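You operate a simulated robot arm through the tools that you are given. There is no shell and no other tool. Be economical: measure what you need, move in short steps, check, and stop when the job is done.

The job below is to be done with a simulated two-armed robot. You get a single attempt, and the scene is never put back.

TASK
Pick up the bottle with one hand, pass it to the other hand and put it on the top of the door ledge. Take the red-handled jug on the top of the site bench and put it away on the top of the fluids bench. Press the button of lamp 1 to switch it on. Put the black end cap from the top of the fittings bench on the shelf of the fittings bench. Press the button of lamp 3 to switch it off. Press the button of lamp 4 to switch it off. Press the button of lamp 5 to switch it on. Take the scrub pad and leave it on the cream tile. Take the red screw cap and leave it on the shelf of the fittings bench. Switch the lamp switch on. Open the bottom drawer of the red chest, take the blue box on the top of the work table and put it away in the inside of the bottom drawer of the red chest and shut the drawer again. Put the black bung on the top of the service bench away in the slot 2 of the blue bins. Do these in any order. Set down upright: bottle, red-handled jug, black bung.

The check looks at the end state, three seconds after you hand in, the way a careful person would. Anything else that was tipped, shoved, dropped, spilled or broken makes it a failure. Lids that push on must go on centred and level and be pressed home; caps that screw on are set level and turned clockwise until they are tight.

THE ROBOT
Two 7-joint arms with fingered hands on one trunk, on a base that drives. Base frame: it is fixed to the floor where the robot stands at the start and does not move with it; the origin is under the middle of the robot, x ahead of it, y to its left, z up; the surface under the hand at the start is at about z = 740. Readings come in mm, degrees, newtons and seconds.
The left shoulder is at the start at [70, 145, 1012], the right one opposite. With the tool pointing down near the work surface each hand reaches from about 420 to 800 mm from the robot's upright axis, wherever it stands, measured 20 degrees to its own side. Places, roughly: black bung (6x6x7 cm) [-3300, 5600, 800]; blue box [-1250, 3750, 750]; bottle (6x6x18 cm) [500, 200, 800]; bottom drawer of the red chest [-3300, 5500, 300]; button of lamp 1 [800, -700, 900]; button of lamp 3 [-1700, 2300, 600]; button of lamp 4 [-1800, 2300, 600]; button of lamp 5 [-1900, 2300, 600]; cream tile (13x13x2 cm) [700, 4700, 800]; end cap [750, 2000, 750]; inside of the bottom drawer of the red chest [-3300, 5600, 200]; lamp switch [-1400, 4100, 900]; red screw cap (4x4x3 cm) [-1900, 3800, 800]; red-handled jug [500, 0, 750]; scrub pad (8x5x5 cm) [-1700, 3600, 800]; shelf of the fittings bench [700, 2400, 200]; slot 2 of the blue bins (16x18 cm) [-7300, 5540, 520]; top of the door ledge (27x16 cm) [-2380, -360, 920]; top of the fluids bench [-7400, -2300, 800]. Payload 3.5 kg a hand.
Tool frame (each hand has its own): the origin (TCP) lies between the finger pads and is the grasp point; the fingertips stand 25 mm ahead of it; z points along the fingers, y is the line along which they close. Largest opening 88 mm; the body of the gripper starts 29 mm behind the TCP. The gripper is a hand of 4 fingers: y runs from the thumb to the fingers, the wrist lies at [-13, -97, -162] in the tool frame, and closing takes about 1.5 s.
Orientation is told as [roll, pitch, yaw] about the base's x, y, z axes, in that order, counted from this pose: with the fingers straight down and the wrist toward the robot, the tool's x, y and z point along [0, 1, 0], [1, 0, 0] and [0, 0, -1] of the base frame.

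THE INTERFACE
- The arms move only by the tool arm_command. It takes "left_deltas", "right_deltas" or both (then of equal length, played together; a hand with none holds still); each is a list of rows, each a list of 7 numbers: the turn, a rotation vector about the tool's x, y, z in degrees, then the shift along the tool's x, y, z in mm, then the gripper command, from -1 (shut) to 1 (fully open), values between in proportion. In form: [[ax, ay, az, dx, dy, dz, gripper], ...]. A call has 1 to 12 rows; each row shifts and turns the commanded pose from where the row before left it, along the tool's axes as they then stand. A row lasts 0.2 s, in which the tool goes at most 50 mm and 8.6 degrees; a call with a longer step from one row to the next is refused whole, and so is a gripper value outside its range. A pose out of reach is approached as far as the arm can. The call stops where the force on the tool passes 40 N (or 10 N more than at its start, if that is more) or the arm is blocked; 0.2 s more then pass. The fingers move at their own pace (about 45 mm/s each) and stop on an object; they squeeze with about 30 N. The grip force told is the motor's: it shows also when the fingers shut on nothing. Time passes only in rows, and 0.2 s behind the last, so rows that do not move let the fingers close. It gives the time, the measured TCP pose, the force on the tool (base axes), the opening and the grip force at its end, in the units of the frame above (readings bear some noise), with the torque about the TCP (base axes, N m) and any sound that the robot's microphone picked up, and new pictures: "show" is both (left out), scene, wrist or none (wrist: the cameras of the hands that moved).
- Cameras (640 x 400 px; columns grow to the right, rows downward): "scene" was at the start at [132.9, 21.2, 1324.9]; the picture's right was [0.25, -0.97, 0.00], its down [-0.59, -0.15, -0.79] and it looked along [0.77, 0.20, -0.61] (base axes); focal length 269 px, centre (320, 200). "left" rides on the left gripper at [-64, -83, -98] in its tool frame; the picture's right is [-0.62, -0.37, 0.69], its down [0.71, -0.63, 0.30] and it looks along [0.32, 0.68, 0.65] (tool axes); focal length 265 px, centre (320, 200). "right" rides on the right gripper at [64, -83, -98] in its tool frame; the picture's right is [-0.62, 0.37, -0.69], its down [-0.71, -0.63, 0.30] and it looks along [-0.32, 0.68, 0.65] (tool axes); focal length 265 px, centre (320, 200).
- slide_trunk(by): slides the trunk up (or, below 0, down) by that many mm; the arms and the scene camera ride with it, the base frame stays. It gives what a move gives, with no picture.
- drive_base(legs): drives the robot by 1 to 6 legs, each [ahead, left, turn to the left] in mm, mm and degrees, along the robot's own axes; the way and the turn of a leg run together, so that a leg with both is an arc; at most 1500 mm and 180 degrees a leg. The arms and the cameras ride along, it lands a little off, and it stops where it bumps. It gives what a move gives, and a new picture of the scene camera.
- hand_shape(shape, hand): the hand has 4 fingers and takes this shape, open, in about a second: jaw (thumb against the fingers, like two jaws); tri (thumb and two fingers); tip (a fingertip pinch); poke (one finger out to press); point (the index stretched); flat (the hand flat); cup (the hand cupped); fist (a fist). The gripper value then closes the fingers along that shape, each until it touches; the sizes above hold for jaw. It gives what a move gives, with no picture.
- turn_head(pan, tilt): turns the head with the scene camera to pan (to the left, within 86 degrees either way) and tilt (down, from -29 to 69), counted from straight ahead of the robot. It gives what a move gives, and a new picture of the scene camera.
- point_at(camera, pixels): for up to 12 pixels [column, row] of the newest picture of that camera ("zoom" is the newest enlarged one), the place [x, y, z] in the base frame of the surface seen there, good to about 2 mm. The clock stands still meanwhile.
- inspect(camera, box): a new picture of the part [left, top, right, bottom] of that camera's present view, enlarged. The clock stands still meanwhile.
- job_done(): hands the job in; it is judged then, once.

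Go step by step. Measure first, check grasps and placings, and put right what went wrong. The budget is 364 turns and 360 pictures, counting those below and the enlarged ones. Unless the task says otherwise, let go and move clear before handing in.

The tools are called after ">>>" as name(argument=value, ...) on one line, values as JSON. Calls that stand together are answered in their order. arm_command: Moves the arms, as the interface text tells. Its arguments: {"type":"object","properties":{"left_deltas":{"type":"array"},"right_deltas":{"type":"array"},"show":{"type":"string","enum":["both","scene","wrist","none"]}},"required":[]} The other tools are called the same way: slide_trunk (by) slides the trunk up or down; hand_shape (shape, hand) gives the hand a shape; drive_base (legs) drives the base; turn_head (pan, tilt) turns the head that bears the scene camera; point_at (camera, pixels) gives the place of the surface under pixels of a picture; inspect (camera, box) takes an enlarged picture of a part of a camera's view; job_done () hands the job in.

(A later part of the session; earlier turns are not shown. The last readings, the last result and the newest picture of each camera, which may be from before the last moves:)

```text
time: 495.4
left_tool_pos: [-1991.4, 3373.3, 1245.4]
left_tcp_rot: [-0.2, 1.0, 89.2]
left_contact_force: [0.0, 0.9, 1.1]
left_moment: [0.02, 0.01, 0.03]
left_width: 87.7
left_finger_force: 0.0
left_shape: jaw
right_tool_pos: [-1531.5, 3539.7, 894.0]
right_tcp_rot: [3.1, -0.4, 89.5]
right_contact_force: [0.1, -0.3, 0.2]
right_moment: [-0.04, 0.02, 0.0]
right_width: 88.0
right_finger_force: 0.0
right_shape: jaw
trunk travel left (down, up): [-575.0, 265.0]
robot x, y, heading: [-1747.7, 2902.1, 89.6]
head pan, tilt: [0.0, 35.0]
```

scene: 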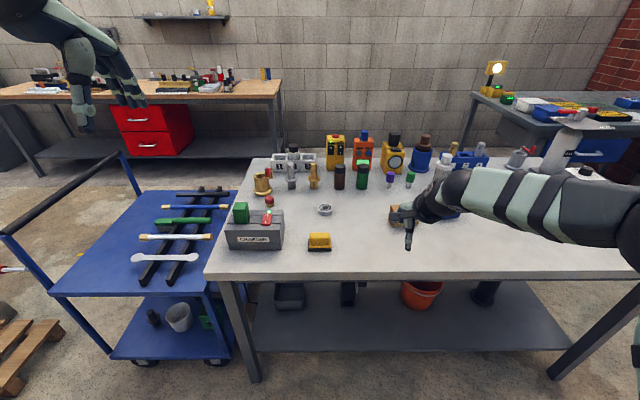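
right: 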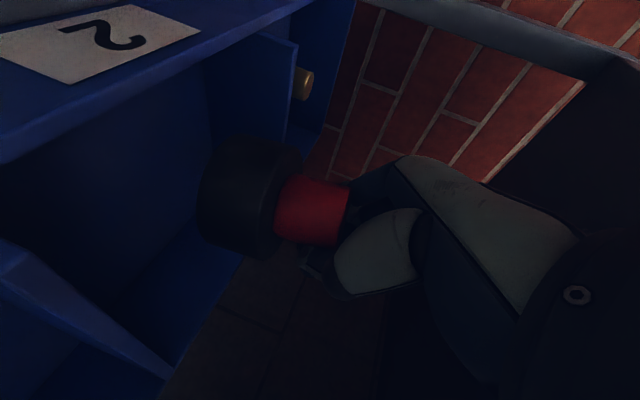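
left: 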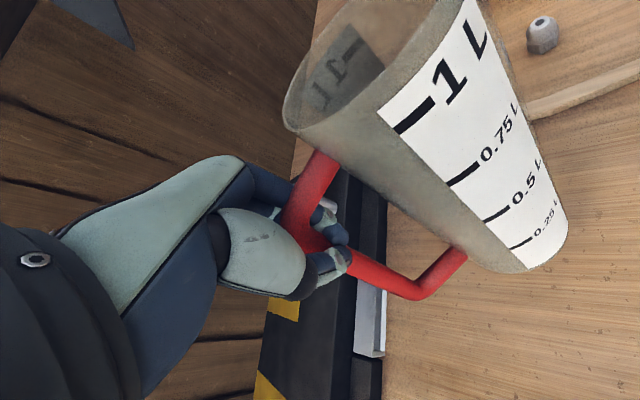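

I see the scrub pad at (320,241) and a red cap at (270,201). I'll measure and enlarge.

>>> inspect(camera="scene", box=[200, 120, 400, 260])

>>> inspect(camera="scene", box=[370, 110, 640, 260])

>>> point_at(camera="scene", pixels=[[320, 238], [312, 243], [328, 243], [270, 199], [265, 203], [275, 203], [270, 206], [252, 222], [395, 135], [363, 132], [396, 160], [320, 249]])

```text
2.86 times, centred on (300, 190) of scene
```

zoom: 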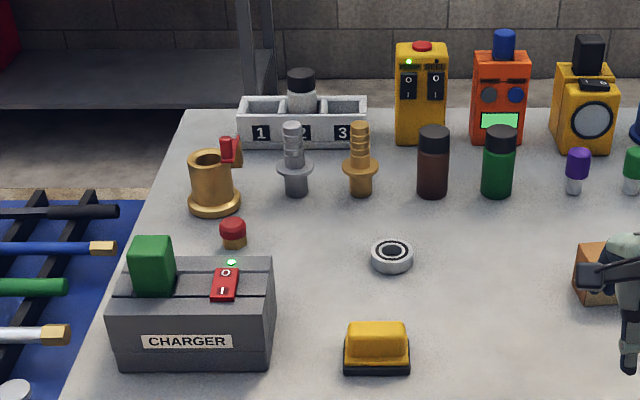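

```text
2.37 times, centred on (505, 185) of scene
```

zoom: 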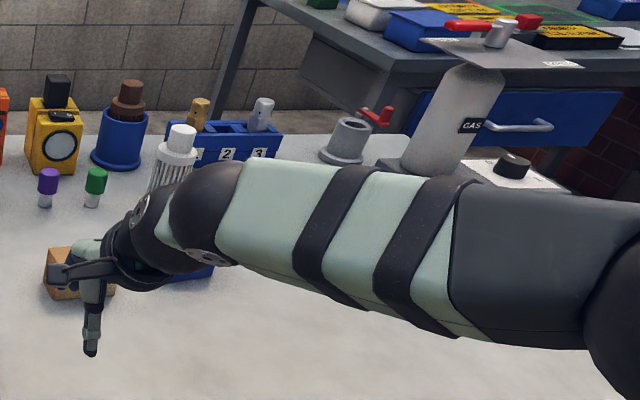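

```text
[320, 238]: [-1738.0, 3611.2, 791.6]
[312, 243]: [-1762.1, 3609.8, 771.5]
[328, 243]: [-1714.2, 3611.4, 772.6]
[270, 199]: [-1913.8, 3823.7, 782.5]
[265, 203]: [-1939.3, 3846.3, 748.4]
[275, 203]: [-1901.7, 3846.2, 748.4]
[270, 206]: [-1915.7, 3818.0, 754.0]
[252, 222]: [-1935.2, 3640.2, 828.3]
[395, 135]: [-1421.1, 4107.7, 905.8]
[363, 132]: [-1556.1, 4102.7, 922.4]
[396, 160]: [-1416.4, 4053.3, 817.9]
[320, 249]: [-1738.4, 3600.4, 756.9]
```

The cap is at (-1914,3835) and the pad at (-1738,3611). I'll take the cap with the right hand first, so I move to x≈-2000, y≈3070.

>>> drive_base(legs=[[170, 255, 0.4]])

>>> arm_command(right_deltas=[[0, 0, 0, 40, 30, 0, 0.5], [0, 0, 0, 40, 30, 0, 0.5], [0, 0, 0, 40, 30, 0, 0.5], [0, 0, 0, 0, 20, 0, 0.5]], show="both")

```text
time: 497.4
left_tool_pos: [-2245.5, 3538.1, 1245.2]
left_tcp_rot: [-0.3, 1.0, 89.4]
left_contact_force: [0.0, 0.3, 0.5]
left_moment: [0.0, -0.02, 0.01]
left_width: 87.7
left_finger_force: 0.0
left_shape: jaw
right_tool_pos: [-1786.4, 3707.1, 892.9]
right_tcp_rot: [3.1, -0.4, 89.7]
right_contact_force: [0.4, 0.9, -0.1]
right_moment: [0.06, -0.03, 0.01]
right_width: 87.9
right_finger_force: 0.0
right_shape: jaw
trunk travel left (down, up): [-575.0, 265.0]
robot x, y, heading: [-1995.6, 3069.3, 89.9]
head pan, tilt: [0.0, 35.0]
```

scene: 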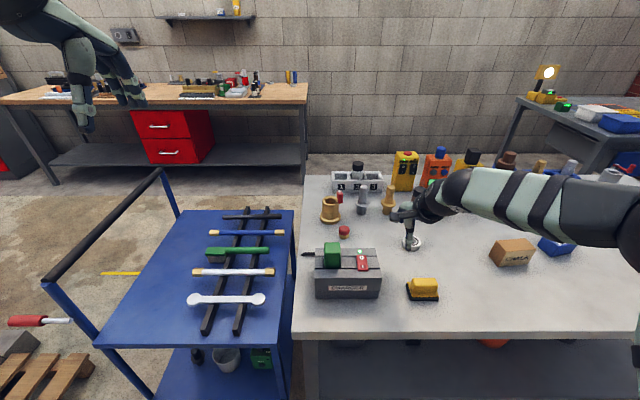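

```text
time: 498.4
left_tool_pos: [-2243.3, 3540.9, 1245.1]
left_tcp_rot: [-0.1, 1.2, 89.3]
left_contact_force: [0.7, 0.4, 0.7]
left_moment: [-0.04, 0.03, 0.03]
left_width: 87.6
left_finger_force: 0.1
left_shape: jaw
right_tool_pos: [-1905.5, 3815.9, 898.1]
right_tcp_rot: [3.2, -0.1, 89.8]
right_contact_force: [0.4, -0.2, 0.5]
right_moment: [0.01, -0.01, -0.05]
right_width: 66.1
right_finger_force: 0.1
right_shape: jaw
trunk travel left (down, up): [-575.0, 265.0]
robot x, y, heading: [-1994.3, 3066.0, 89.6]
head pan, tilt: [0.0, 35.0]
```

scene: 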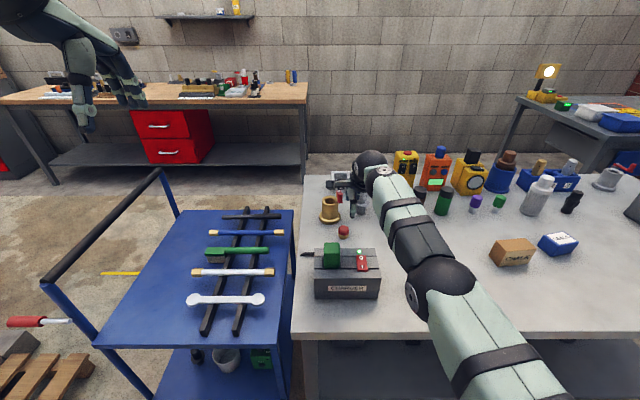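
right: 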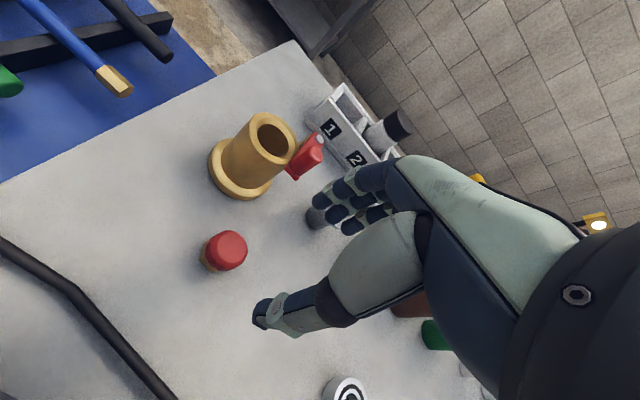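

>>> point_at(camera="right", pixels=[[230, 248], [222, 262], [238, 262], [208, 258], [245, 170], [225, 185], [265, 185], [300, 160], [318, 215]])

>>> point_at(camera="scene", pixels=[[557, 243], [545, 248], [572, 245], [550, 236], [557, 255], [511, 250], [580, 240]])

```text
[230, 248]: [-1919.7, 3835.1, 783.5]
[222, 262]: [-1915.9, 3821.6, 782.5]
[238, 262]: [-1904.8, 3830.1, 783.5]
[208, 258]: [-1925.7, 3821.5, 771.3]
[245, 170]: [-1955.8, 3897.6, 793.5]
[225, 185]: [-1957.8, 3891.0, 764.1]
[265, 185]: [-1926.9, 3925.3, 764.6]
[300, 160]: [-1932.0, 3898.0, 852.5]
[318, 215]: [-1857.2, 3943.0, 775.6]
```

```text
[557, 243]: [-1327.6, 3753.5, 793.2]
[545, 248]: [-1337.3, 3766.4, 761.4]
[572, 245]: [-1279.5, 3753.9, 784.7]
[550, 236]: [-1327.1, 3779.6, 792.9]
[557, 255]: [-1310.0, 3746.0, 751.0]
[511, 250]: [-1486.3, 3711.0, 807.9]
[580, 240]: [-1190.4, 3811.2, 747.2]
```

The cap centre is (-1915,3833), top z 784. I'll level the hand, narrow the opening so the brass lever stays clear, and go down.

>>> arm_command(right_deltas=[[3.2, 0, 0, 9.5, 17, 0, 0.25], [0, 0, 0, 0, 0, 30, 0.25], [0, 0, 0, 0, 0, 30, 0.25], [0, 0, 0, 0, 0, 20, 0.25], [0, 0, 0, 0, 0, 0, 0.25]], show="wrist")

```text
time: 499.6
left_tool_pos: [-2245.0, 3538.7, 1244.7]
left_tcp_rot: [-0.2, 1.0, 89.3]
left_contact_force: [-0.2, 0.1, -0.1]
left_moment: [0.01, 0.02, 0.0]
left_width: 87.9
left_finger_force: 0.0
left_shape: jaw
right_tool_pos: [-1904.8, 3807.4, 820.7]
right_tcp_rot: [3.2, 2.8, 90.0]
right_contact_force: [0.0, -0.2, -0.9]
right_moment: [0.01, -0.01, -0.01]
right_width: 55.5
right_finger_force: 0.0
right_shape: jaw
right hand out of reach, approached as far as the arm can: row 1
trunk travel left (down, up): [-575.0, 265.0]
robot x, y, heading: [-1998.1, 3066.4, 89.9]
head pan, tilt: [0.0, 35.0]
```

right: 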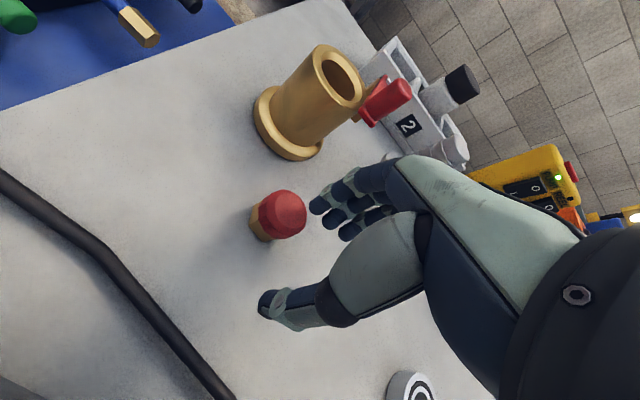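

>>> drive_base(legs=[[45, 0, 0]])

>>> arm_command(right_deltas=[[-2.8, -3.2, 0, 0, 0, 0, 0.25], [0, 0, 0, 0, 0, 0, 0.25]], show="wrist")

```text
time: 500.5
left_tool_pos: [-2244.8, 3582.8, 1246.6]
left_tcp_rot: [-0.3, 0.9, 89.3]
left_contact_force: [-0.2, -0.6, -0.9]
left_moment: [0.01, 0.01, 0.04]
left_width: 87.9
left_finger_force: 0.1
left_shape: jaw
right_tool_pos: [-1904.2, 3851.4, 821.5]
right_tcp_rot: [3.1, 2.7, 89.9]
right_contact_force: [0.2, 0.1, 0.2]
right_moment: [0.01, 0.01, 0.01]
right_width: 55.6
right_finger_force: 0.0
right_shape: jaw
trunk travel left (down, up): [-575.0, 265.0]
robot x, y, heading: [-1994.5, 3110.3, 89.9]
head pan, tilt: [0.0, 35.0]
```

scene: 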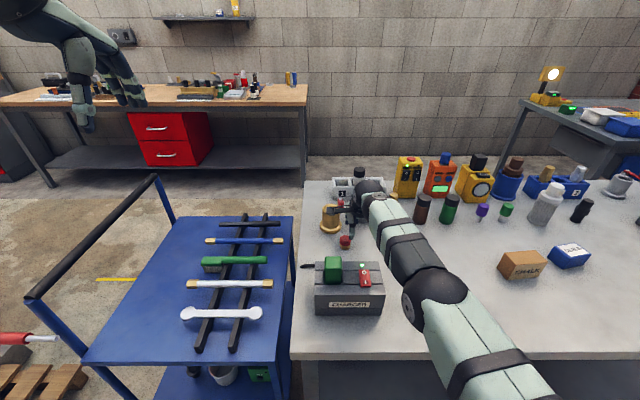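

```text
time: 501.1
left_tool_pos: [-2244.5, 3584.0, 1244.3]
left_tcp_rot: [-0.1, 1.1, 89.4]
left_contact_force: [-0.4, -0.6, 0.7]
left_moment: [0.02, 0.0, -0.01]
left_width: 87.6
left_finger_force: 0.1
left_shape: jaw
right_tool_pos: [-1903.7, 3853.5, 820.4]
right_tcp_rot: [-0.1, 0.1, 89.8]
right_contact_force: [0.4, -0.6, -0.3]
right_moment: [0.02, 0.04, 0.02]
right_width: 55.5
right_finger_force: 0.1
right_shape: jaw
trunk travel left (down, up): [-575.0, 265.0]
robot x, y, heading: [-1993.2, 3112.7, 89.6]
head pan, tilt: [0.0, 35.0]
```

right: 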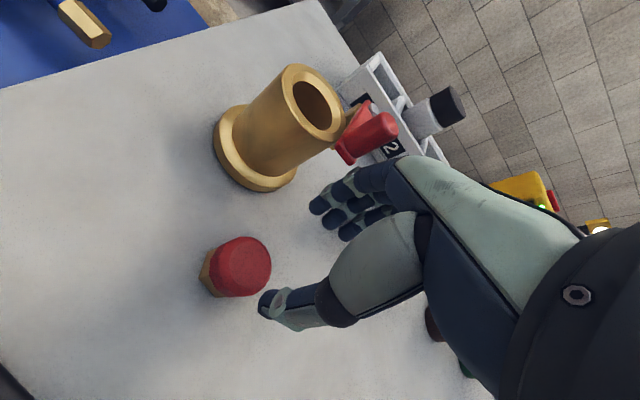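

>>> arm_command(right_deltas=[[0, 0, 0, 0, -20, 0, 0.25], [0, 0, 0, 11, 0, 0, 0.25], [0, 0, 0, 0, 0, 22, 0.25], [0, 0, 0, 0, 0, 20, 0.25], [0, 0, 0, 0, 0, 0, 0.25]], show="wrist")

```text
time: 502.3
left_tool_pos: [-2245.5, 3582.7, 1245.7]
left_tcp_rot: [-0.2, 1.0, 89.3]
left_contact_force: [-0.6, -0.7, 0.4]
left_moment: [-0.02, 0.0, 0.02]
left_width: 87.9
left_finger_force: 0.1
left_shape: jaw
right_tool_pos: [-1914.5, 3832.6, 777.3]
right_tcp_rot: [-0.1, -0.1, 89.8]
right_contact_force: [-1.0, -1.2, 0.5]
right_moment: [-0.01, -0.02, 0.01]
right_width: 55.3
right_finger_force: 0.1
right_shape: jaw
trunk travel left (down, up): [-575.0, 265.0]
robot x, y, heading: [-1994.9, 3111.4, 90.0]
head pan, tilt: [0.0, 35.0]
```

right: 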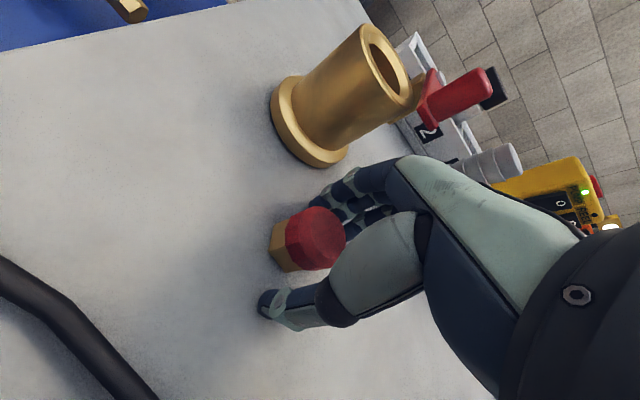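

>>> arm_command(right_deltas=[[0, 0, 0, 0, 0, 0, 0], [0, 0, 0, 0, 0, 0, -0.5], [0, 0, 0, 0, 0, 0, -1], [0, 0, 0, 0, 0, 0, -1], [0, 0, 0, 0, 0, 0, -1], [0, 0, 0, 0, 0, 0, -1], [0, 0, 0, 0, 0, -15, -1], [0, 0, 0, 0, 0, -20, -1], [0, 0, 0, 0, 0, -20, -1], [0, 0, 0, 0, 0, 0, -1]], show="wrist")

```text
time: 504.5
left_tool_pos: [-2244.5, 3583.3, 1245.2]
left_tcp_rot: [-0.1, 1.1, 89.3]
left_contact_force: [0.7, 0.7, -0.7]
left_moment: [0.0, 0.03, -0.01]
left_width: 87.5
left_finger_force: 0.0
left_shape: jaw
right_tool_pos: [-1915.6, 3833.3, 833.5]
right_tcp_rot: [-0.1, 0.0, 89.8]
right_contact_force: [0.1, 0.5, -0.9]
right_moment: [-0.01, -0.01, 0.0]
right_width: 21.6
right_finger_force: 29.9
right_shape: jaw
trunk travel left (down, up): [-575.0, 265.0]
robot x, y, heading: [-1994.1, 3108.7, 90.2]
head pan, tilt: [0.0, 35.0]
```

right: 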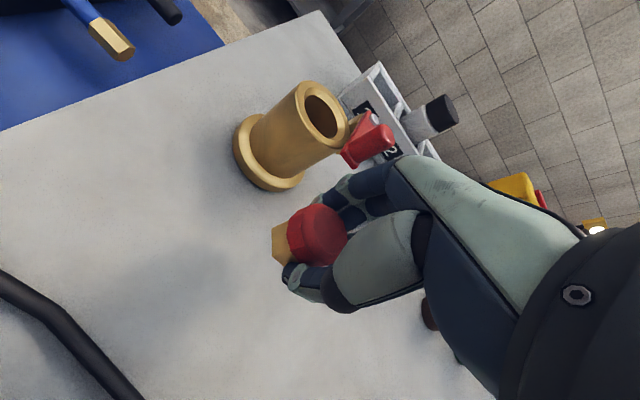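

The cap came up in the hand. I'll raise it and move right so the left hand can take the scrub pad.

>>> arm_command(right_deltas=[[0, 0, 0, 0, -10, -40, -1], [0, 0, 0, 0, -30, -40, -1], [0, 0, 0, 0, -40, -40, -1], [0, 0, 0, 0, -40, 0, -1], [0, 0, 0, 0, 0, 0, -1]], show="none")

>>> drive_base(legs=[[-60, -400, 0]])

>>> arm_command(left_deltas=[[0, 0, 0, -40, 30, 20, 1], [0, 0, 0, -40, 30, 40, 1], [0, 0, 0, -20, 30, 40, 1], [0, 0, 0, 0, 0, 45, 1], [0, 0, 0, 0, 0, 45, 1], [0, 0, 0, 0, 0, 45, 1], [0, 0, 0, 0, 0, 45, 1], [0, 0, 0, 0, 0, 45, 1], [0, 0, 0, 0, 0, 30, 1]], show="both")

```text
refused: row 3 steps farther than a row can; nothing moved
```

```text
time: 507.1
left_tool_pos: [-1839.8, 3521.9, 1245.4]
left_tcp_rot: [-0.2, 1.0, 89.1]
left_contact_force: [-0.1, -0.5, 0.4]
left_moment: [0.05, -0.02, 0.02]
left_width: 87.5
left_finger_force: 0.0
left_shape: jaw
right_tool_pos: [-1509.0, 3771.7, 832.5]
right_tcp_rot: [-0.1, 0.0, 89.5]
right_contact_force: [-1.0, 0.7, -0.2]
right_moment: [-0.02, 0.03, 0.0]
right_width: 21.4
right_finger_force: 29.9
right_shape: jaw
trunk travel left (down, up): [-575.0, 265.0]
robot x, y, heading: [-1591.2, 3049.1, 89.6]
head pan, tilt: [0.0, 35.0]
```

scene: 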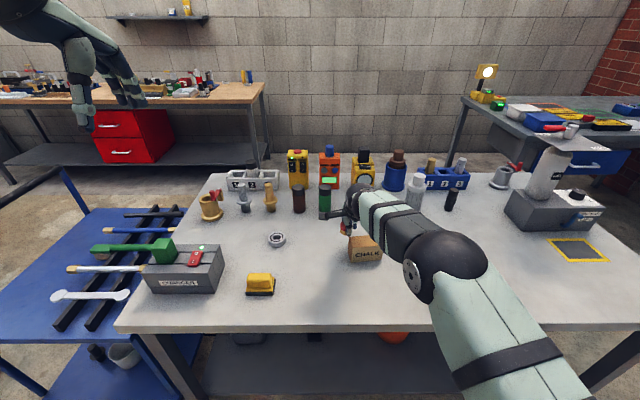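

```text
refused: row 1 steps farther than a row can; nothing moved
```

The first arm move was refused, so the base moved with the right hand low; nothing seems touched. I'll raise the right hand now and bring the left hand over the pad.

>>> arm_command(right_deltas=[[0, 0, 0, 0, 0, -30, -1], [0, 0, 0, 0, 0, -40, -1], [0, 0, 0, 0, 0, -40, -1], [0, 0, 0, 0, -30, -20, -1], [0, 0, 0, 0, -40, 0, -1], [0, 0, 0, 0, 0, 0, -1], [0, 0, 0, 0, 0, 0, -1], [0, 0, 0, 0, 0, 0, -1], [0, 0, 0, 0, 0, 0, -1], [0, 0, 0, 0, 0, 0, -1]], left_deltas=[[0, 0, 0, -35, 30, 0, 1], [0, 0, 0, -35, 30, 0, 1], [0, 0, 0, -32, 29, 0, 1], [0, 0, 0, 0, 0, 45, 1], [0, 0, 0, 0, 0, 45, 1], [0, 0, 0, 0, 0, 45, 1], [0, 0, 0, 0, 0, 45, 1], [0, 0, 0, 0, 0, 45, 1], [0, 0, 0, 0, 0, 45, 1], [0, 0, 0, 0, 0, 45, 1]], show="both")

```text
time: 509.3
left_tool_pos: [-1736.4, 3605.8, 928.0]
left_tcp_rot: [-0.1, 1.0, 89.2]
left_contact_force: [0.3, -0.1, -0.2]
left_moment: [0.01, 0.01, 0.0]
left_width: 87.8
left_finger_force: 0.1
left_shape: jaw
right_tool_pos: [-1509.3, 3698.9, 961.6]
right_tcp_rot: [0.0, 0.1, 89.6]
right_contact_force: [0.7, -0.4, 0.3]
right_moment: [0.0, -0.03, 0.01]
right_width: 21.1
right_finger_force: 30.0
right_shape: jaw
trunk travel left (down, up): [-575.0, 265.0]
robot x, y, heading: [-1593.1, 3049.5, 89.7]
head pan, tilt: [0.0, 35.0]
```

scene: 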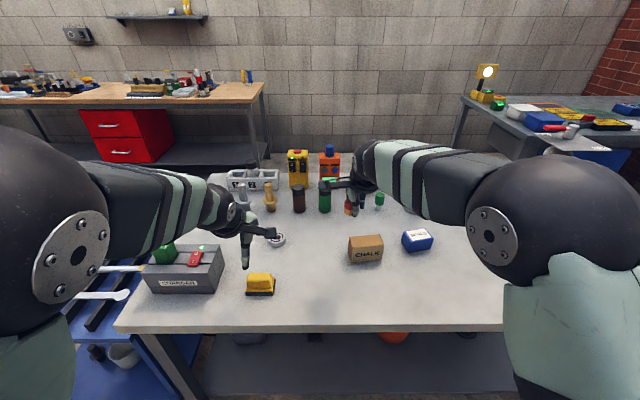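
right: 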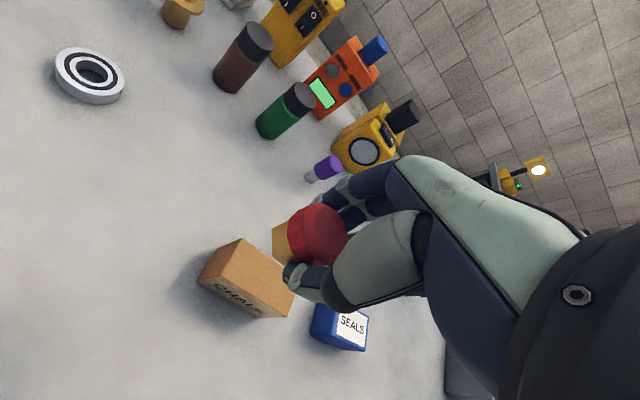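
left: 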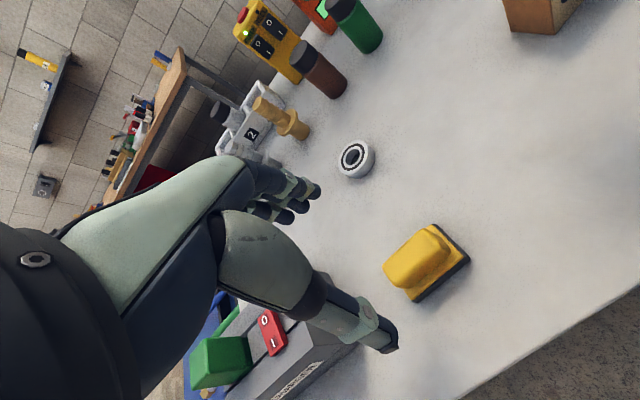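

All objects stand. I'll measure the pad from the left wrist camera.

>>> point_at(camera="left", pixels=[[410, 240], [395, 262], [430, 255], [440, 238], [455, 240], [467, 258], [415, 297], [415, 285], [385, 265]])

```text
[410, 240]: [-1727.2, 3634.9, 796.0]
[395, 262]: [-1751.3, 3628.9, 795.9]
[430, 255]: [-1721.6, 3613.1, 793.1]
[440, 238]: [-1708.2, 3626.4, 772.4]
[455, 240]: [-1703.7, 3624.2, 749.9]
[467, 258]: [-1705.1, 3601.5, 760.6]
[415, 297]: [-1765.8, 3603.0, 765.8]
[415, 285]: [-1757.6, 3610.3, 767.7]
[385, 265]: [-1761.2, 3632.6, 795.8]
```

The pad's centre is (-1737,3626). I'll go down and grip it across its 50 mm width.

>>> arm_command(left_deltas=[[0, 0, 0, 0, 20, 30, 1], [0, 0, 0, 0, 0, 40, 1], [0, 0, 0, 0, 0, 40, 1], [0, 0, 0, 0, 0, 40, 1], [0, 0, 0, 0, 0, 0, 0], [0, 0, 0, 0, 0, 0, -1], [0, 0, 0, 0, 0, 0, -1], [0, 0, 0, 0, 0, 0, -1], [0, 0, 0, 0, 0, 0, -1], [0, 0, 0, 0, 0, -20, -1], [0, 0, 0, 0, 0, -30, -1], [0, 0, 0, 0, 0, 0, -1]], show="wrist")

```text
time: 511.9
left_tool_pos: [-1733.8, 3623.2, 829.6]
left_tcp_rot: [-0.3, 0.9, 89.1]
left_contact_force: [-0.2, -0.9, -0.7]
left_moment: [-0.01, 0.01, 0.01]
left_width: 42.0
left_finger_force: 29.9
left_shape: jaw
right_tool_pos: [-1509.7, 3698.5, 961.2]
right_tcp_rot: [-0.2, 0.1, 89.5]
right_contact_force: [0.5, 0.0, -0.6]
right_moment: [0.01, 0.03, 0.01]
right_width: 21.4
right_finger_force: 30.1
right_shape: jaw
trunk travel left (down, up): [-575.0, 265.0]
robot x, y, heading: [-1591.9, 3050.5, 89.4]
head pan, tilt: [0.0, 35.0]
```

left: 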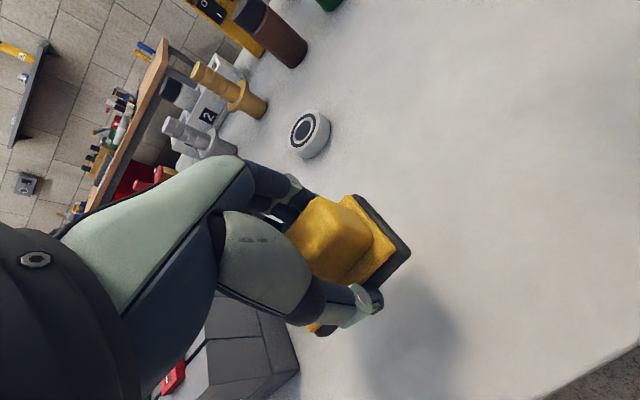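

The pad is held. I'll raise it, back off and drive east to view the tile table and fittings bench.

>>> arm_command(left_deltas=[[0, 0, 0, 0, 0, -40, -1], [0, 0, 0, 0, 0, -40, -1], [0, 0, 0, 0, 0, -40, -1], [0, 0, 0, 0, 0, 0, -1]], show="none")

>>> drive_base(legs=[[-250, 0, 0], [0, -1450, 0], [0, -400, 0]])

>>> turn_head(pan=-25, tilt=25)

```text
time: 512.9
left_tool_pos: [-1735.3, 3623.6, 949.3]
left_tcp_rot: [-0.2, 1.0, 89.1]
left_contact_force: [-0.4, 1.4, 0.1]
left_moment: [0.02, -0.01, 0.02]
left_width: 41.8
left_finger_force: 30.4
left_shape: jaw
right_tool_pos: [-1509.4, 3699.2, 960.5]
right_tcp_rot: [-0.1, 0.1, 89.6]
right_contact_force: [0.2, 0.3, -0.6]
right_moment: [-0.04, -0.02, 0.01]
right_width: 21.3
right_finger_force: 29.6
right_shape: jaw
trunk travel left (down, up): [-575.0, 265.0]
robot x, y, heading: [-1590.3, 3049.9, 89.3]
head pan, tilt: [0.0, 35.0]
```

```text
time: 523.5
left_tool_pos: [54.7, 3369.3, 947.1]
left_tcp_rot: [-0.2, 1.0, 88.9]
left_contact_force: [-1.2, -0.4, -0.4]
left_moment: [0.0, 0.02, -0.04]
left_width: 41.6
left_finger_force: 30.2
left_shape: jaw
right_tool_pos: [280.5, 3441.7, 960.2]
right_tcp_rot: [-0.1, 0.1, 89.3]
right_contact_force: [0.0, 0.5, 0.7]
right_moment: [0.01, -0.01, 0.03]
right_width: 21.4
right_finger_force: 29.8
right_shape: jaw
trunk travel left (down, up): [-575.0, 265.0]
robot x, y, heading: [196.7, 2791.8, 89.5]
head pan, tilt: [0.0, 35.0]
stopped in leg 3: the robot was blocked; the commanded pose is now the measured one
```

scene: 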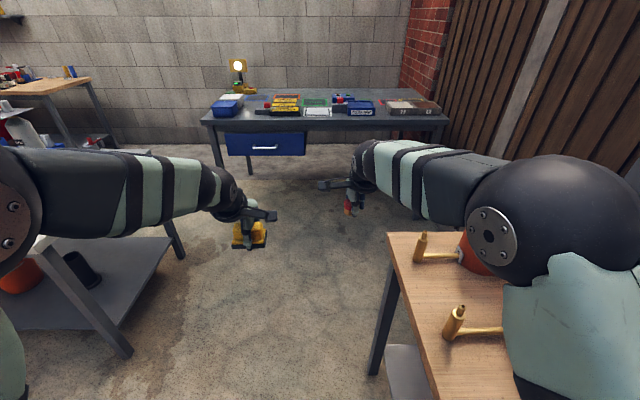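

```text
time: 524.3
left_tool_pos: [55.1, 3368.8, 949.0]
left_tcp_rot: [-0.2, 0.9, 88.8]
left_contact_force: [-0.5, 0.1, -1.6]
left_moment: [-0.03, -0.01, 0.0]
left_width: 41.8
left_finger_force: 30.0
left_shape: jaw
right_tool_pos: [282.4, 3440.3, 962.6]
right_tcp_rot: [-0.1, 0.0, 89.4]
right_contact_force: [-0.7, 0.9, -1.0]
right_moment: [-0.01, 0.0, 0.0]
right_width: 21.5
right_finger_force: 30.1
right_shape: jaw
trunk travel left (down, up): [-575.0, 265.0]
robot x, y, heading: [198.3, 2789.8, 89.3]
head pan, tilt: [-25.0, 25.0]
```

scene: 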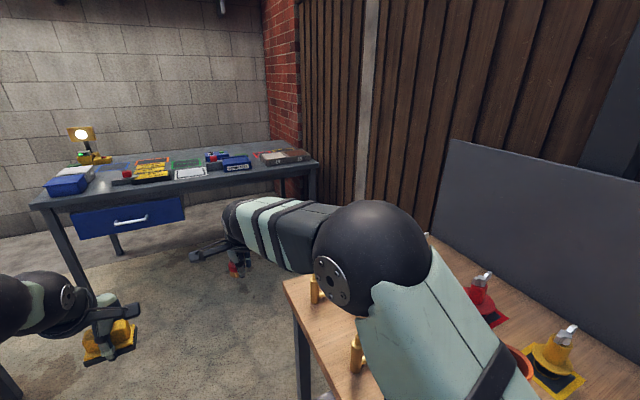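

>>> point_at(camera="scene", pixels=[[287, 282], [300, 380], [45, 200], [315, 170], [125, 175], [190, 173], [155, 175], [425, 245], [215, 165], [280, 157]])

>>> inspect(camera="scene", box=[20, 110, 340, 250])

```text
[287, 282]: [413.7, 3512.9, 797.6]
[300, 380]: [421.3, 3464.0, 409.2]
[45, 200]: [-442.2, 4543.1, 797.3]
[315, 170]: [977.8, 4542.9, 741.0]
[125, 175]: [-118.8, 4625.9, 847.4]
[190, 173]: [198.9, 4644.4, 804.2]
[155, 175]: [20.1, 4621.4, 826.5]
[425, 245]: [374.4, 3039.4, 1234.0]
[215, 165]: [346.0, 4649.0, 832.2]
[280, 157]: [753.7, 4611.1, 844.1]
```

```text
2.00 times, centred on (180, 180) of scene
```

zoom: 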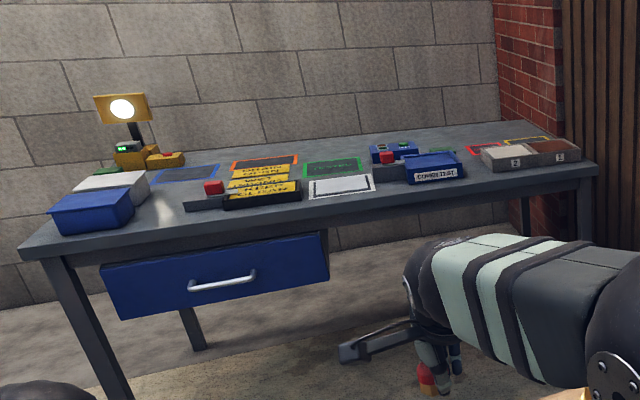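

I'll drive between the benches to stand in front of the tile table at x≈600.

>>> drive_base(legs=[[0, 150, 0], [1230, 0, 0], [0, -560, 0]])

>>> turn_head(pan=-5, tilt=40)

```text
time: 534.4
left_tool_pos: [502.5, 4596.6, 947.7]
left_tcp_rot: [-0.2, 0.8, 87.6]
left_contact_force: [0.9, 0.1, -1.1]
left_moment: [0.02, 0.0, 0.01]
left_width: 41.7
left_finger_force: 30.0
left_shape: jaw
right_tool_pos: [730.8, 4662.6, 960.7]
right_tcp_rot: [-0.1, 0.0, 88.0]
right_contact_force: [0.3, 0.5, -0.6]
right_moment: [0.01, 0.01, -0.02]
right_width: 21.5
right_finger_force: 30.1
right_shape: jaw
trunk travel left (down, up): [-575.0, 265.0]
robot x, y, heading: [627.4, 4015.8, 88.3]
head pan, tilt: [-25.0, 25.0]
```

scene: 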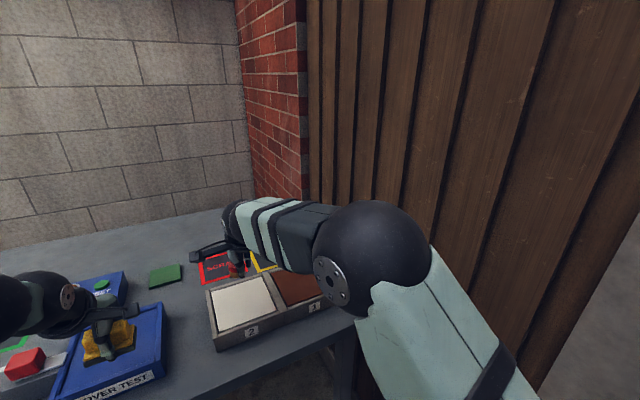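

```text
time: 535.2
left_tool_pos: [502.8, 4596.6, 947.5]
left_tcp_rot: [-0.2, 0.8, 87.5]
left_contact_force: [0.1, 0.4, -0.3]
left_moment: [0.01, 0.01, 0.01]
left_width: 41.7
left_finger_force: 29.7
left_shape: jaw
right_tool_pos: [731.1, 4662.9, 960.8]
right_tcp_rot: [-0.1, 0.0, 88.1]
right_contact_force: [0.2, -0.9, -0.2]
right_moment: [0.0, -0.04, -0.04]
right_width: 21.3
right_finger_force: 30.2
right_shape: jaw
trunk travel left (down, up): [-575.0, 265.0]
robot x, y, heading: [628.1, 4016.2, 88.1]
head pan, tilt: [-5.0, 40.0]
```

scene: 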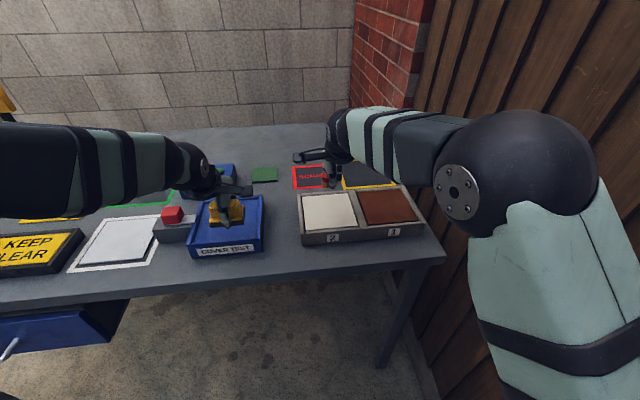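

The cream tile is at (328,211), left of a brown tile in a tray. I'll measure it.

>>> point_at(camera="scene", pixels=[[303, 196], [350, 193], [357, 226], [305, 229], [328, 211], [305, 240], [370, 205], [300, 215], [328, 160], [310, 178], [240, 200]])

>>> inspect(camera="scene", box=[180, 150, 440, 270])

```text
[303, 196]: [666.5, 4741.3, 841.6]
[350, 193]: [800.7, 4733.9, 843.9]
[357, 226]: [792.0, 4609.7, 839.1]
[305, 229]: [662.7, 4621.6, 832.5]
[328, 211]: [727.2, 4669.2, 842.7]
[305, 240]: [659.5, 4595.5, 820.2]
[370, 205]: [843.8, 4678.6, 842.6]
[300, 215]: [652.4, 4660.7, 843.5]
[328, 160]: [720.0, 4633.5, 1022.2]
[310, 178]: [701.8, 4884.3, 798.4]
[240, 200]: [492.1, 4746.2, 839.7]
```

```text
2.46 times, centred on (310, 210) of scene
```

zoom: 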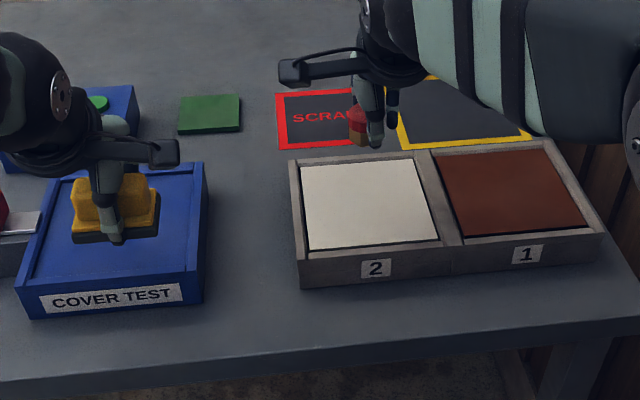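

The tile's top is z 843, centre (731,4673). I'll clear the right hand and carry the pad over the tile with the left.

>>> arm_command(right_deltas=[[0, 0, 0, -30, -35, 0, -1], [0, 0, 0, -30, -35, 0, -1], [0, 0, 0, -30, -35, 0, -1], [0, 0, 0, -30, -35, 0, -1], [0, 0, 0, 0, 0, 0, -1], [0, 0, 0, 0, 0, 0, -1], [0, 0, 0, 0, 0, 0, -1], [0, 0, 0, 0, 0, 0, -1], [0, 0, 0, 0, 0, 0, -1], [0, 0, 0, 0, 0, 0, -1]], left_deltas=[[0, 0, 0, 0, 0, 0, -1], [0, 0, 0, 0, 0, 0, -1], [0, 0, 0, 0, 0, 0, -1], [0, 0, 0, -40, 12, 0, -1], [0, 0, 0, -40, 12, 0, -1], [0, 0, 0, -40, 12, 0, -1], [0, 0, 0, -40, 12, 0, -1], [0, 0, 0, -40, 12, 0, -1], [0, 0, 0, -25, 7, 0, -1], [0, 0, 0, 0, 0, 0, -1]], show="both")

```text
time: 537.4
left_tool_pos: [713.8, 4654.9, 947.7]
left_tcp_rot: [-0.6, 1.0, 88.3]
left_contact_force: [-0.7, 0.0, 0.1]
left_moment: [-0.01, -0.01, -0.05]
left_width: 41.7
left_finger_force: 30.4
left_shape: jaw
left hand out of reach, approached as far as the arm can: row 9
right_tool_pos: [847.7, 4521.3, 962.8]
right_tcp_rot: [-0.2, 0.0, 88.1]
right_contact_force: [-0.3, 0.1, 0.5]
right_moment: [-0.04, -0.02, 0.01]
right_width: 21.3
right_finger_force: 29.9
right_shape: jaw
trunk travel left (down, up): [-575.0, 265.0]
robot x, y, heading: [632.2, 4019.3, 87.9]
head pan, tilt: [-5.0, 40.0]
```

scene: 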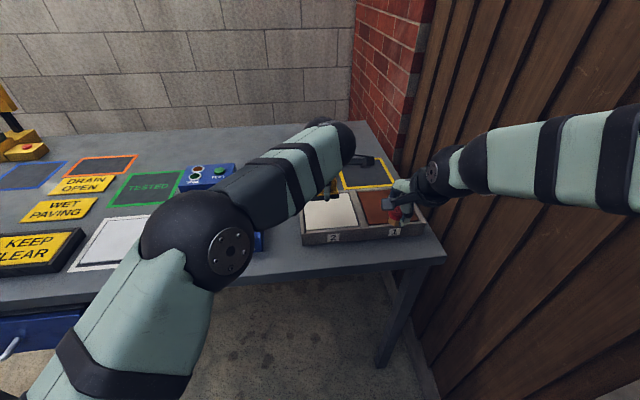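
right: 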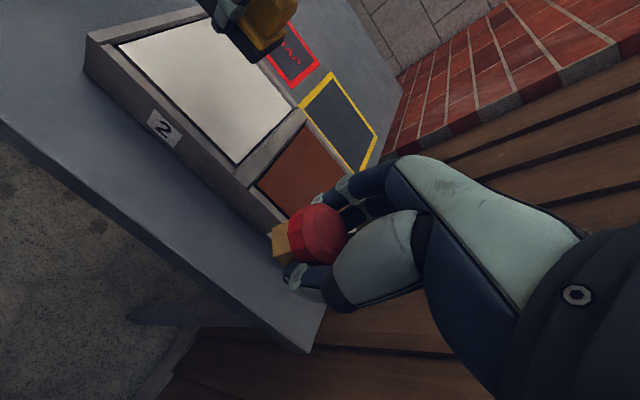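
left: 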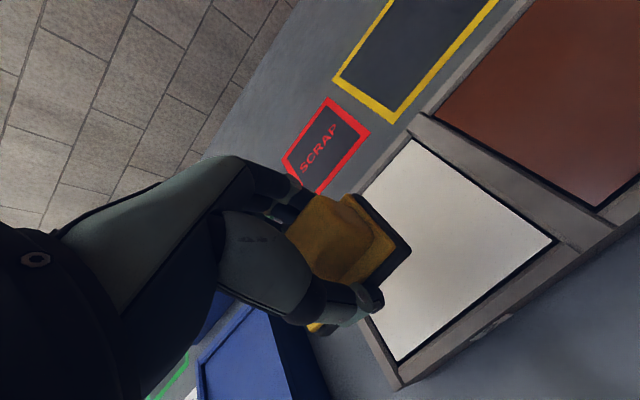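

The pad is within the tile already; I'll shift the base 18 mm right to centre it, then lower to just touch and release.

>>> drive_base(legs=[[10, -18, 0]])

>>> arm_command(left_deltas=[[0, 0, 0, 0, 0, 30, -1], [0, 0, 0, 0, 0, 25, -1], [0, 0, 0, 0, 0, 12, -1], [0, 0, 0, 0, 0, 0, -1]], show="wrist")

```text
time: 538.2
left_tool_pos: [731.8, 4663.6, 948.3]
left_tcp_rot: [-0.4, 1.1, 88.2]
left_contact_force: [-0.1, 0.4, -1.1]
left_moment: [0.03, -0.01, 0.02]
left_width: 41.0
left_finger_force: 30.0
left_shape: jaw
right_tool_pos: [863.7, 4529.3, 963.0]
right_tcp_rot: [-0.2, -0.1, 88.0]
right_contact_force: [-0.9, -0.2, -0.4]
right_moment: [0.02, -0.04, 0.0]
right_width: 21.1
right_finger_force: 29.7
right_shape: jaw
trunk travel left (down, up): [-575.0, 265.0]
robot x, y, heading: [646.4, 4024.3, 88.2]
head pan, tilt: [-5.0, 40.0]
```

scene: 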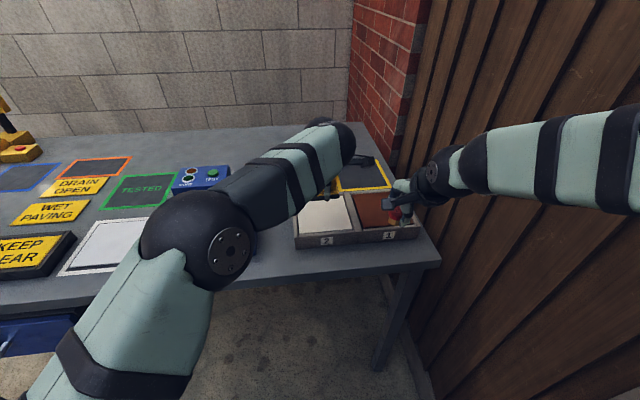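

```text
time: 539.2
left_tool_pos: [734.6, 4662.4, 879.6]
left_tcp_rot: [-0.6, 1.1, 88.2]
left_contact_force: [1.4, 0.2, -0.3]
left_moment: [-0.02, -0.01, -0.02]
left_width: 41.6
left_finger_force: 30.0
left_shape: jaw
right_tool_pos: [865.4, 4530.6, 961.7]
right_tcp_rot: [-0.1, 0.0, 88.2]
right_contact_force: [-0.2, 1.1, 0.0]
right_moment: [0.01, 0.01, -0.02]
right_width: 21.2
right_finger_force: 29.6
right_shape: jaw
trunk travel left (down, up): [-575.0, 265.0]
robot x, y, heading: [650.2, 4025.7, 88.1]
head pan, tilt: [-5.0, 40.0]
```

left: 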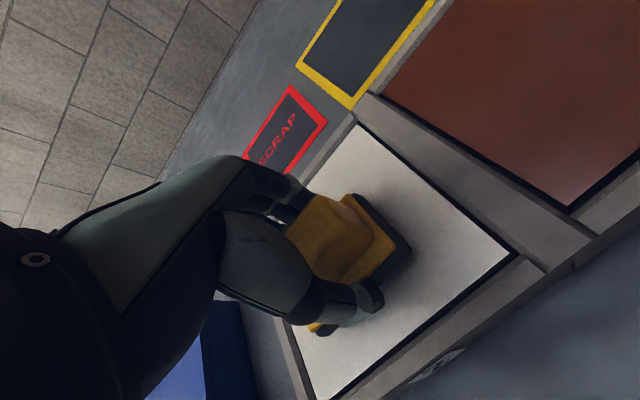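

>>> arm_command(left_deltas=[[0, 0, 0, 0, 0, 3, -1], [0, 0, 0, 0, 0, 3, -1], [0, 0, 0, 0, 0, 0, -0.3], [0, 0, 0, 0, 0, 0, 0.2], [0, 0, 0, 0, 0, 0, 0.6], [0, 0, 0, 0, 0, 0, 1], [0, 0, 0, 0, 0, 0, 1], [0, 0, 0, 0, 0, 0, 1], [0, 0, 0, 0, 0, -25, 1], [0, 0, 0, 0, 0, -40, 1], [0, 0, 0, 0, 0, -40, 1]], show="wrist")

```text
time: 541.6
left_tool_pos: [725.5, 4659.7, 974.5]
left_tcp_rot: [-0.5, 1.0, 88.2]
left_contact_force: [-0.5, 0.2, 0.1]
left_moment: [0.04, 0.03, 0.0]
left_width: 87.5
left_finger_force: 0.0
left_shape: jaw
left hand out of reach, approached as far as the arm can: row 11
right_tool_pos: [864.6, 4530.0, 961.0]
right_tcp_rot: [-0.1, 0.0, 88.1]
right_contact_force: [0.4, -0.4, -1.7]
right_moment: [0.01, 0.01, -0.01]
right_width: 21.1
right_finger_force: 29.8
right_shape: jaw
trunk travel left (down, up): [-575.0, 265.0]
robot x, y, heading: [649.2, 4024.2, 88.1]
head pan, tilt: [-5.0, 40.0]
```

left: 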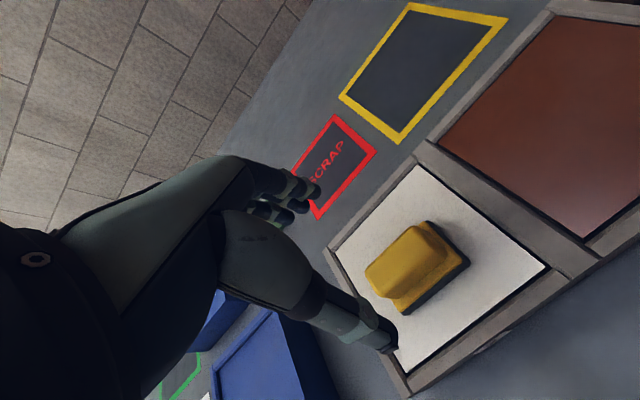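

The pad lies flat on the cream tile. Next is the fittings bench: I'll draw the left hand back, drive out and face it.

>>> arm_command(left_deltas=[[0, 0, 0, 40, -15, -10, 1], [0, 0, 0, 40, -15, -10, 1], [0, 0, 0, 40, -15, -10, 1], [0, 0, 0, 40, -15, -10, 1], [0, 0, 0, 40, -15, 0, 1]], show="none")

>>> drive_base(legs=[[-120, 0, 0], [0, 800, 0], [-1500, 0, 0], [0, 0, -88]])

>>> turn_head(pan=0, tilt=35)

```text
time: 542.8
left_tool_pos: [519.6, 4592.0, 1014.4]
left_tcp_rot: [-0.6, 1.0, 88.2]
left_contact_force: [-0.7, 0.1, -0.4]
left_moment: [0.02, -0.01, 0.0]
left_width: 87.4
left_finger_force: 0.1
left_shape: jaw
right_tool_pos: [863.7, 4529.8, 963.3]
right_tcp_rot: [-0.2, 0.0, 88.1]
right_contact_force: [0.1, 0.1, -0.2]
right_moment: [-0.02, -0.01, 0.02]
right_width: 21.0
right_finger_force: 29.8
right_shape: jaw
trunk travel left (down, up): [-575.0, 265.0]
robot x, y, heading: [649.7, 4028.8, 87.9]
head pan, tilt: [-5.0, 40.0]
```

```text
time: 558.6
left_tool_pos: [349.9, 2622.3, 1015.7]
left_tcp_rot: [-0.5, 1.1, 1.7]
left_contact_force: [-0.5, 0.0, -0.3]
left_moment: [-0.01, -0.05, -0.03]
left_width: 87.8
left_finger_force: 0.0
left_shape: jaw
right_tool_pos: [310.4, 2273.0, 961.9]
right_tcp_rot: [-0.1, 0.1, 1.6]
right_contact_force: [-0.7, 0.4, -0.9]
right_moment: [-0.01, -0.01, -0.01]
right_width: 21.1
right_finger_force: 30.2
right_shape: jaw
trunk travel left (down, up): [-575.0, 265.0]
robot x, y, heading: [-204.1, 2461.6, 1.6]
head pan, tilt: [-5.0, 40.0]
```

scene: 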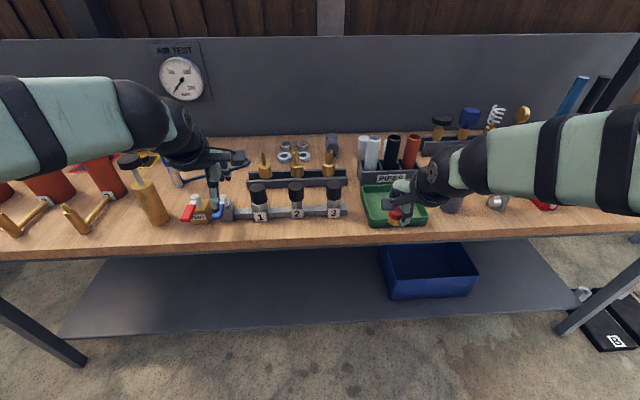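

```text
time: 559.2
left_tool_pos: [350.2, 2621.6, 1014.5]
left_tcp_rot: [-0.4, 1.2, 1.7]
left_contact_force: [0.2, 0.0, 0.0]
left_moment: [0.01, -0.01, -0.02]
left_width: 87.7
left_finger_force: 0.1
left_shape: jaw
right_tool_pos: [309.3, 2272.6, 961.9]
right_tcp_rot: [-0.1, 0.0, 1.6]
right_contact_force: [1.3, 0.4, -0.2]
right_moment: [0.01, -0.02, -0.01]
right_width: 21.1
right_finger_force: 30.1
right_shape: jaw
trunk travel left (down, up): [-575.0, 265.0]
robot x, y, heading: [-203.9, 2463.9, 1.4]
head pan, tilt: [0.0, 35.0]
```

scene: 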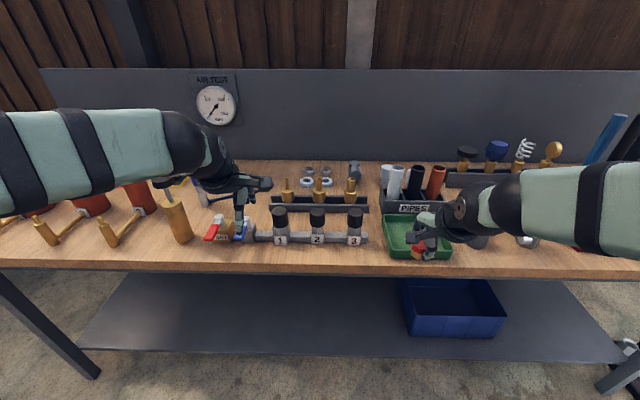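

>>> point_at(camera="scene", pixels=[[260, 345], [260, 320], [340, 345], [300, 300], [90, 345], [400, 330], [260, 352], [300, 262], [420, 240], [402, 262]])

>>> turn_head(pan=-40, tilt=40)

```text
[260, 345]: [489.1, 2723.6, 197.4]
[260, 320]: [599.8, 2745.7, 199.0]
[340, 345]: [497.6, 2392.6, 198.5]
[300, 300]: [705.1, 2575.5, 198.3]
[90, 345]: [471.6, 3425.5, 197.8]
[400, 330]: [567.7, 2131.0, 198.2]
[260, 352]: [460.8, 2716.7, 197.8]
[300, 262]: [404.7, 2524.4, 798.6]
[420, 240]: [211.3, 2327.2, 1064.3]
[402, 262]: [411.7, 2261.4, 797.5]
```

```text
time: 560.3
left_tool_pos: [350.6, 2621.9, 1015.1]
left_tcp_rot: [-0.5, 1.1, 1.7]
left_contact_force: [0.0, -0.4, -0.3]
left_moment: [-0.02, -0.02, -0.01]
left_width: 87.6
left_finger_force: 0.0
left_shape: jaw
right_tool_pos: [309.4, 2273.2, 961.4]
right_tcp_rot: [-0.1, -0.1, 1.6]
right_contact_force: [-0.3, -0.4, -0.5]
right_moment: [-0.02, 0.02, 0.03]
right_width: 21.0
right_finger_force: 30.1
right_shape: jaw
trunk travel left (down, up): [-575.0, 265.0]
robot x, y, heading: [-203.9, 2458.3, 1.5]
head pan, tilt: [-40.0, 40.0]
```

scene: 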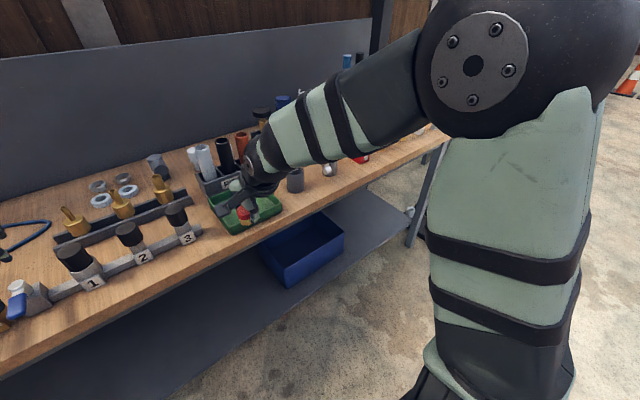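

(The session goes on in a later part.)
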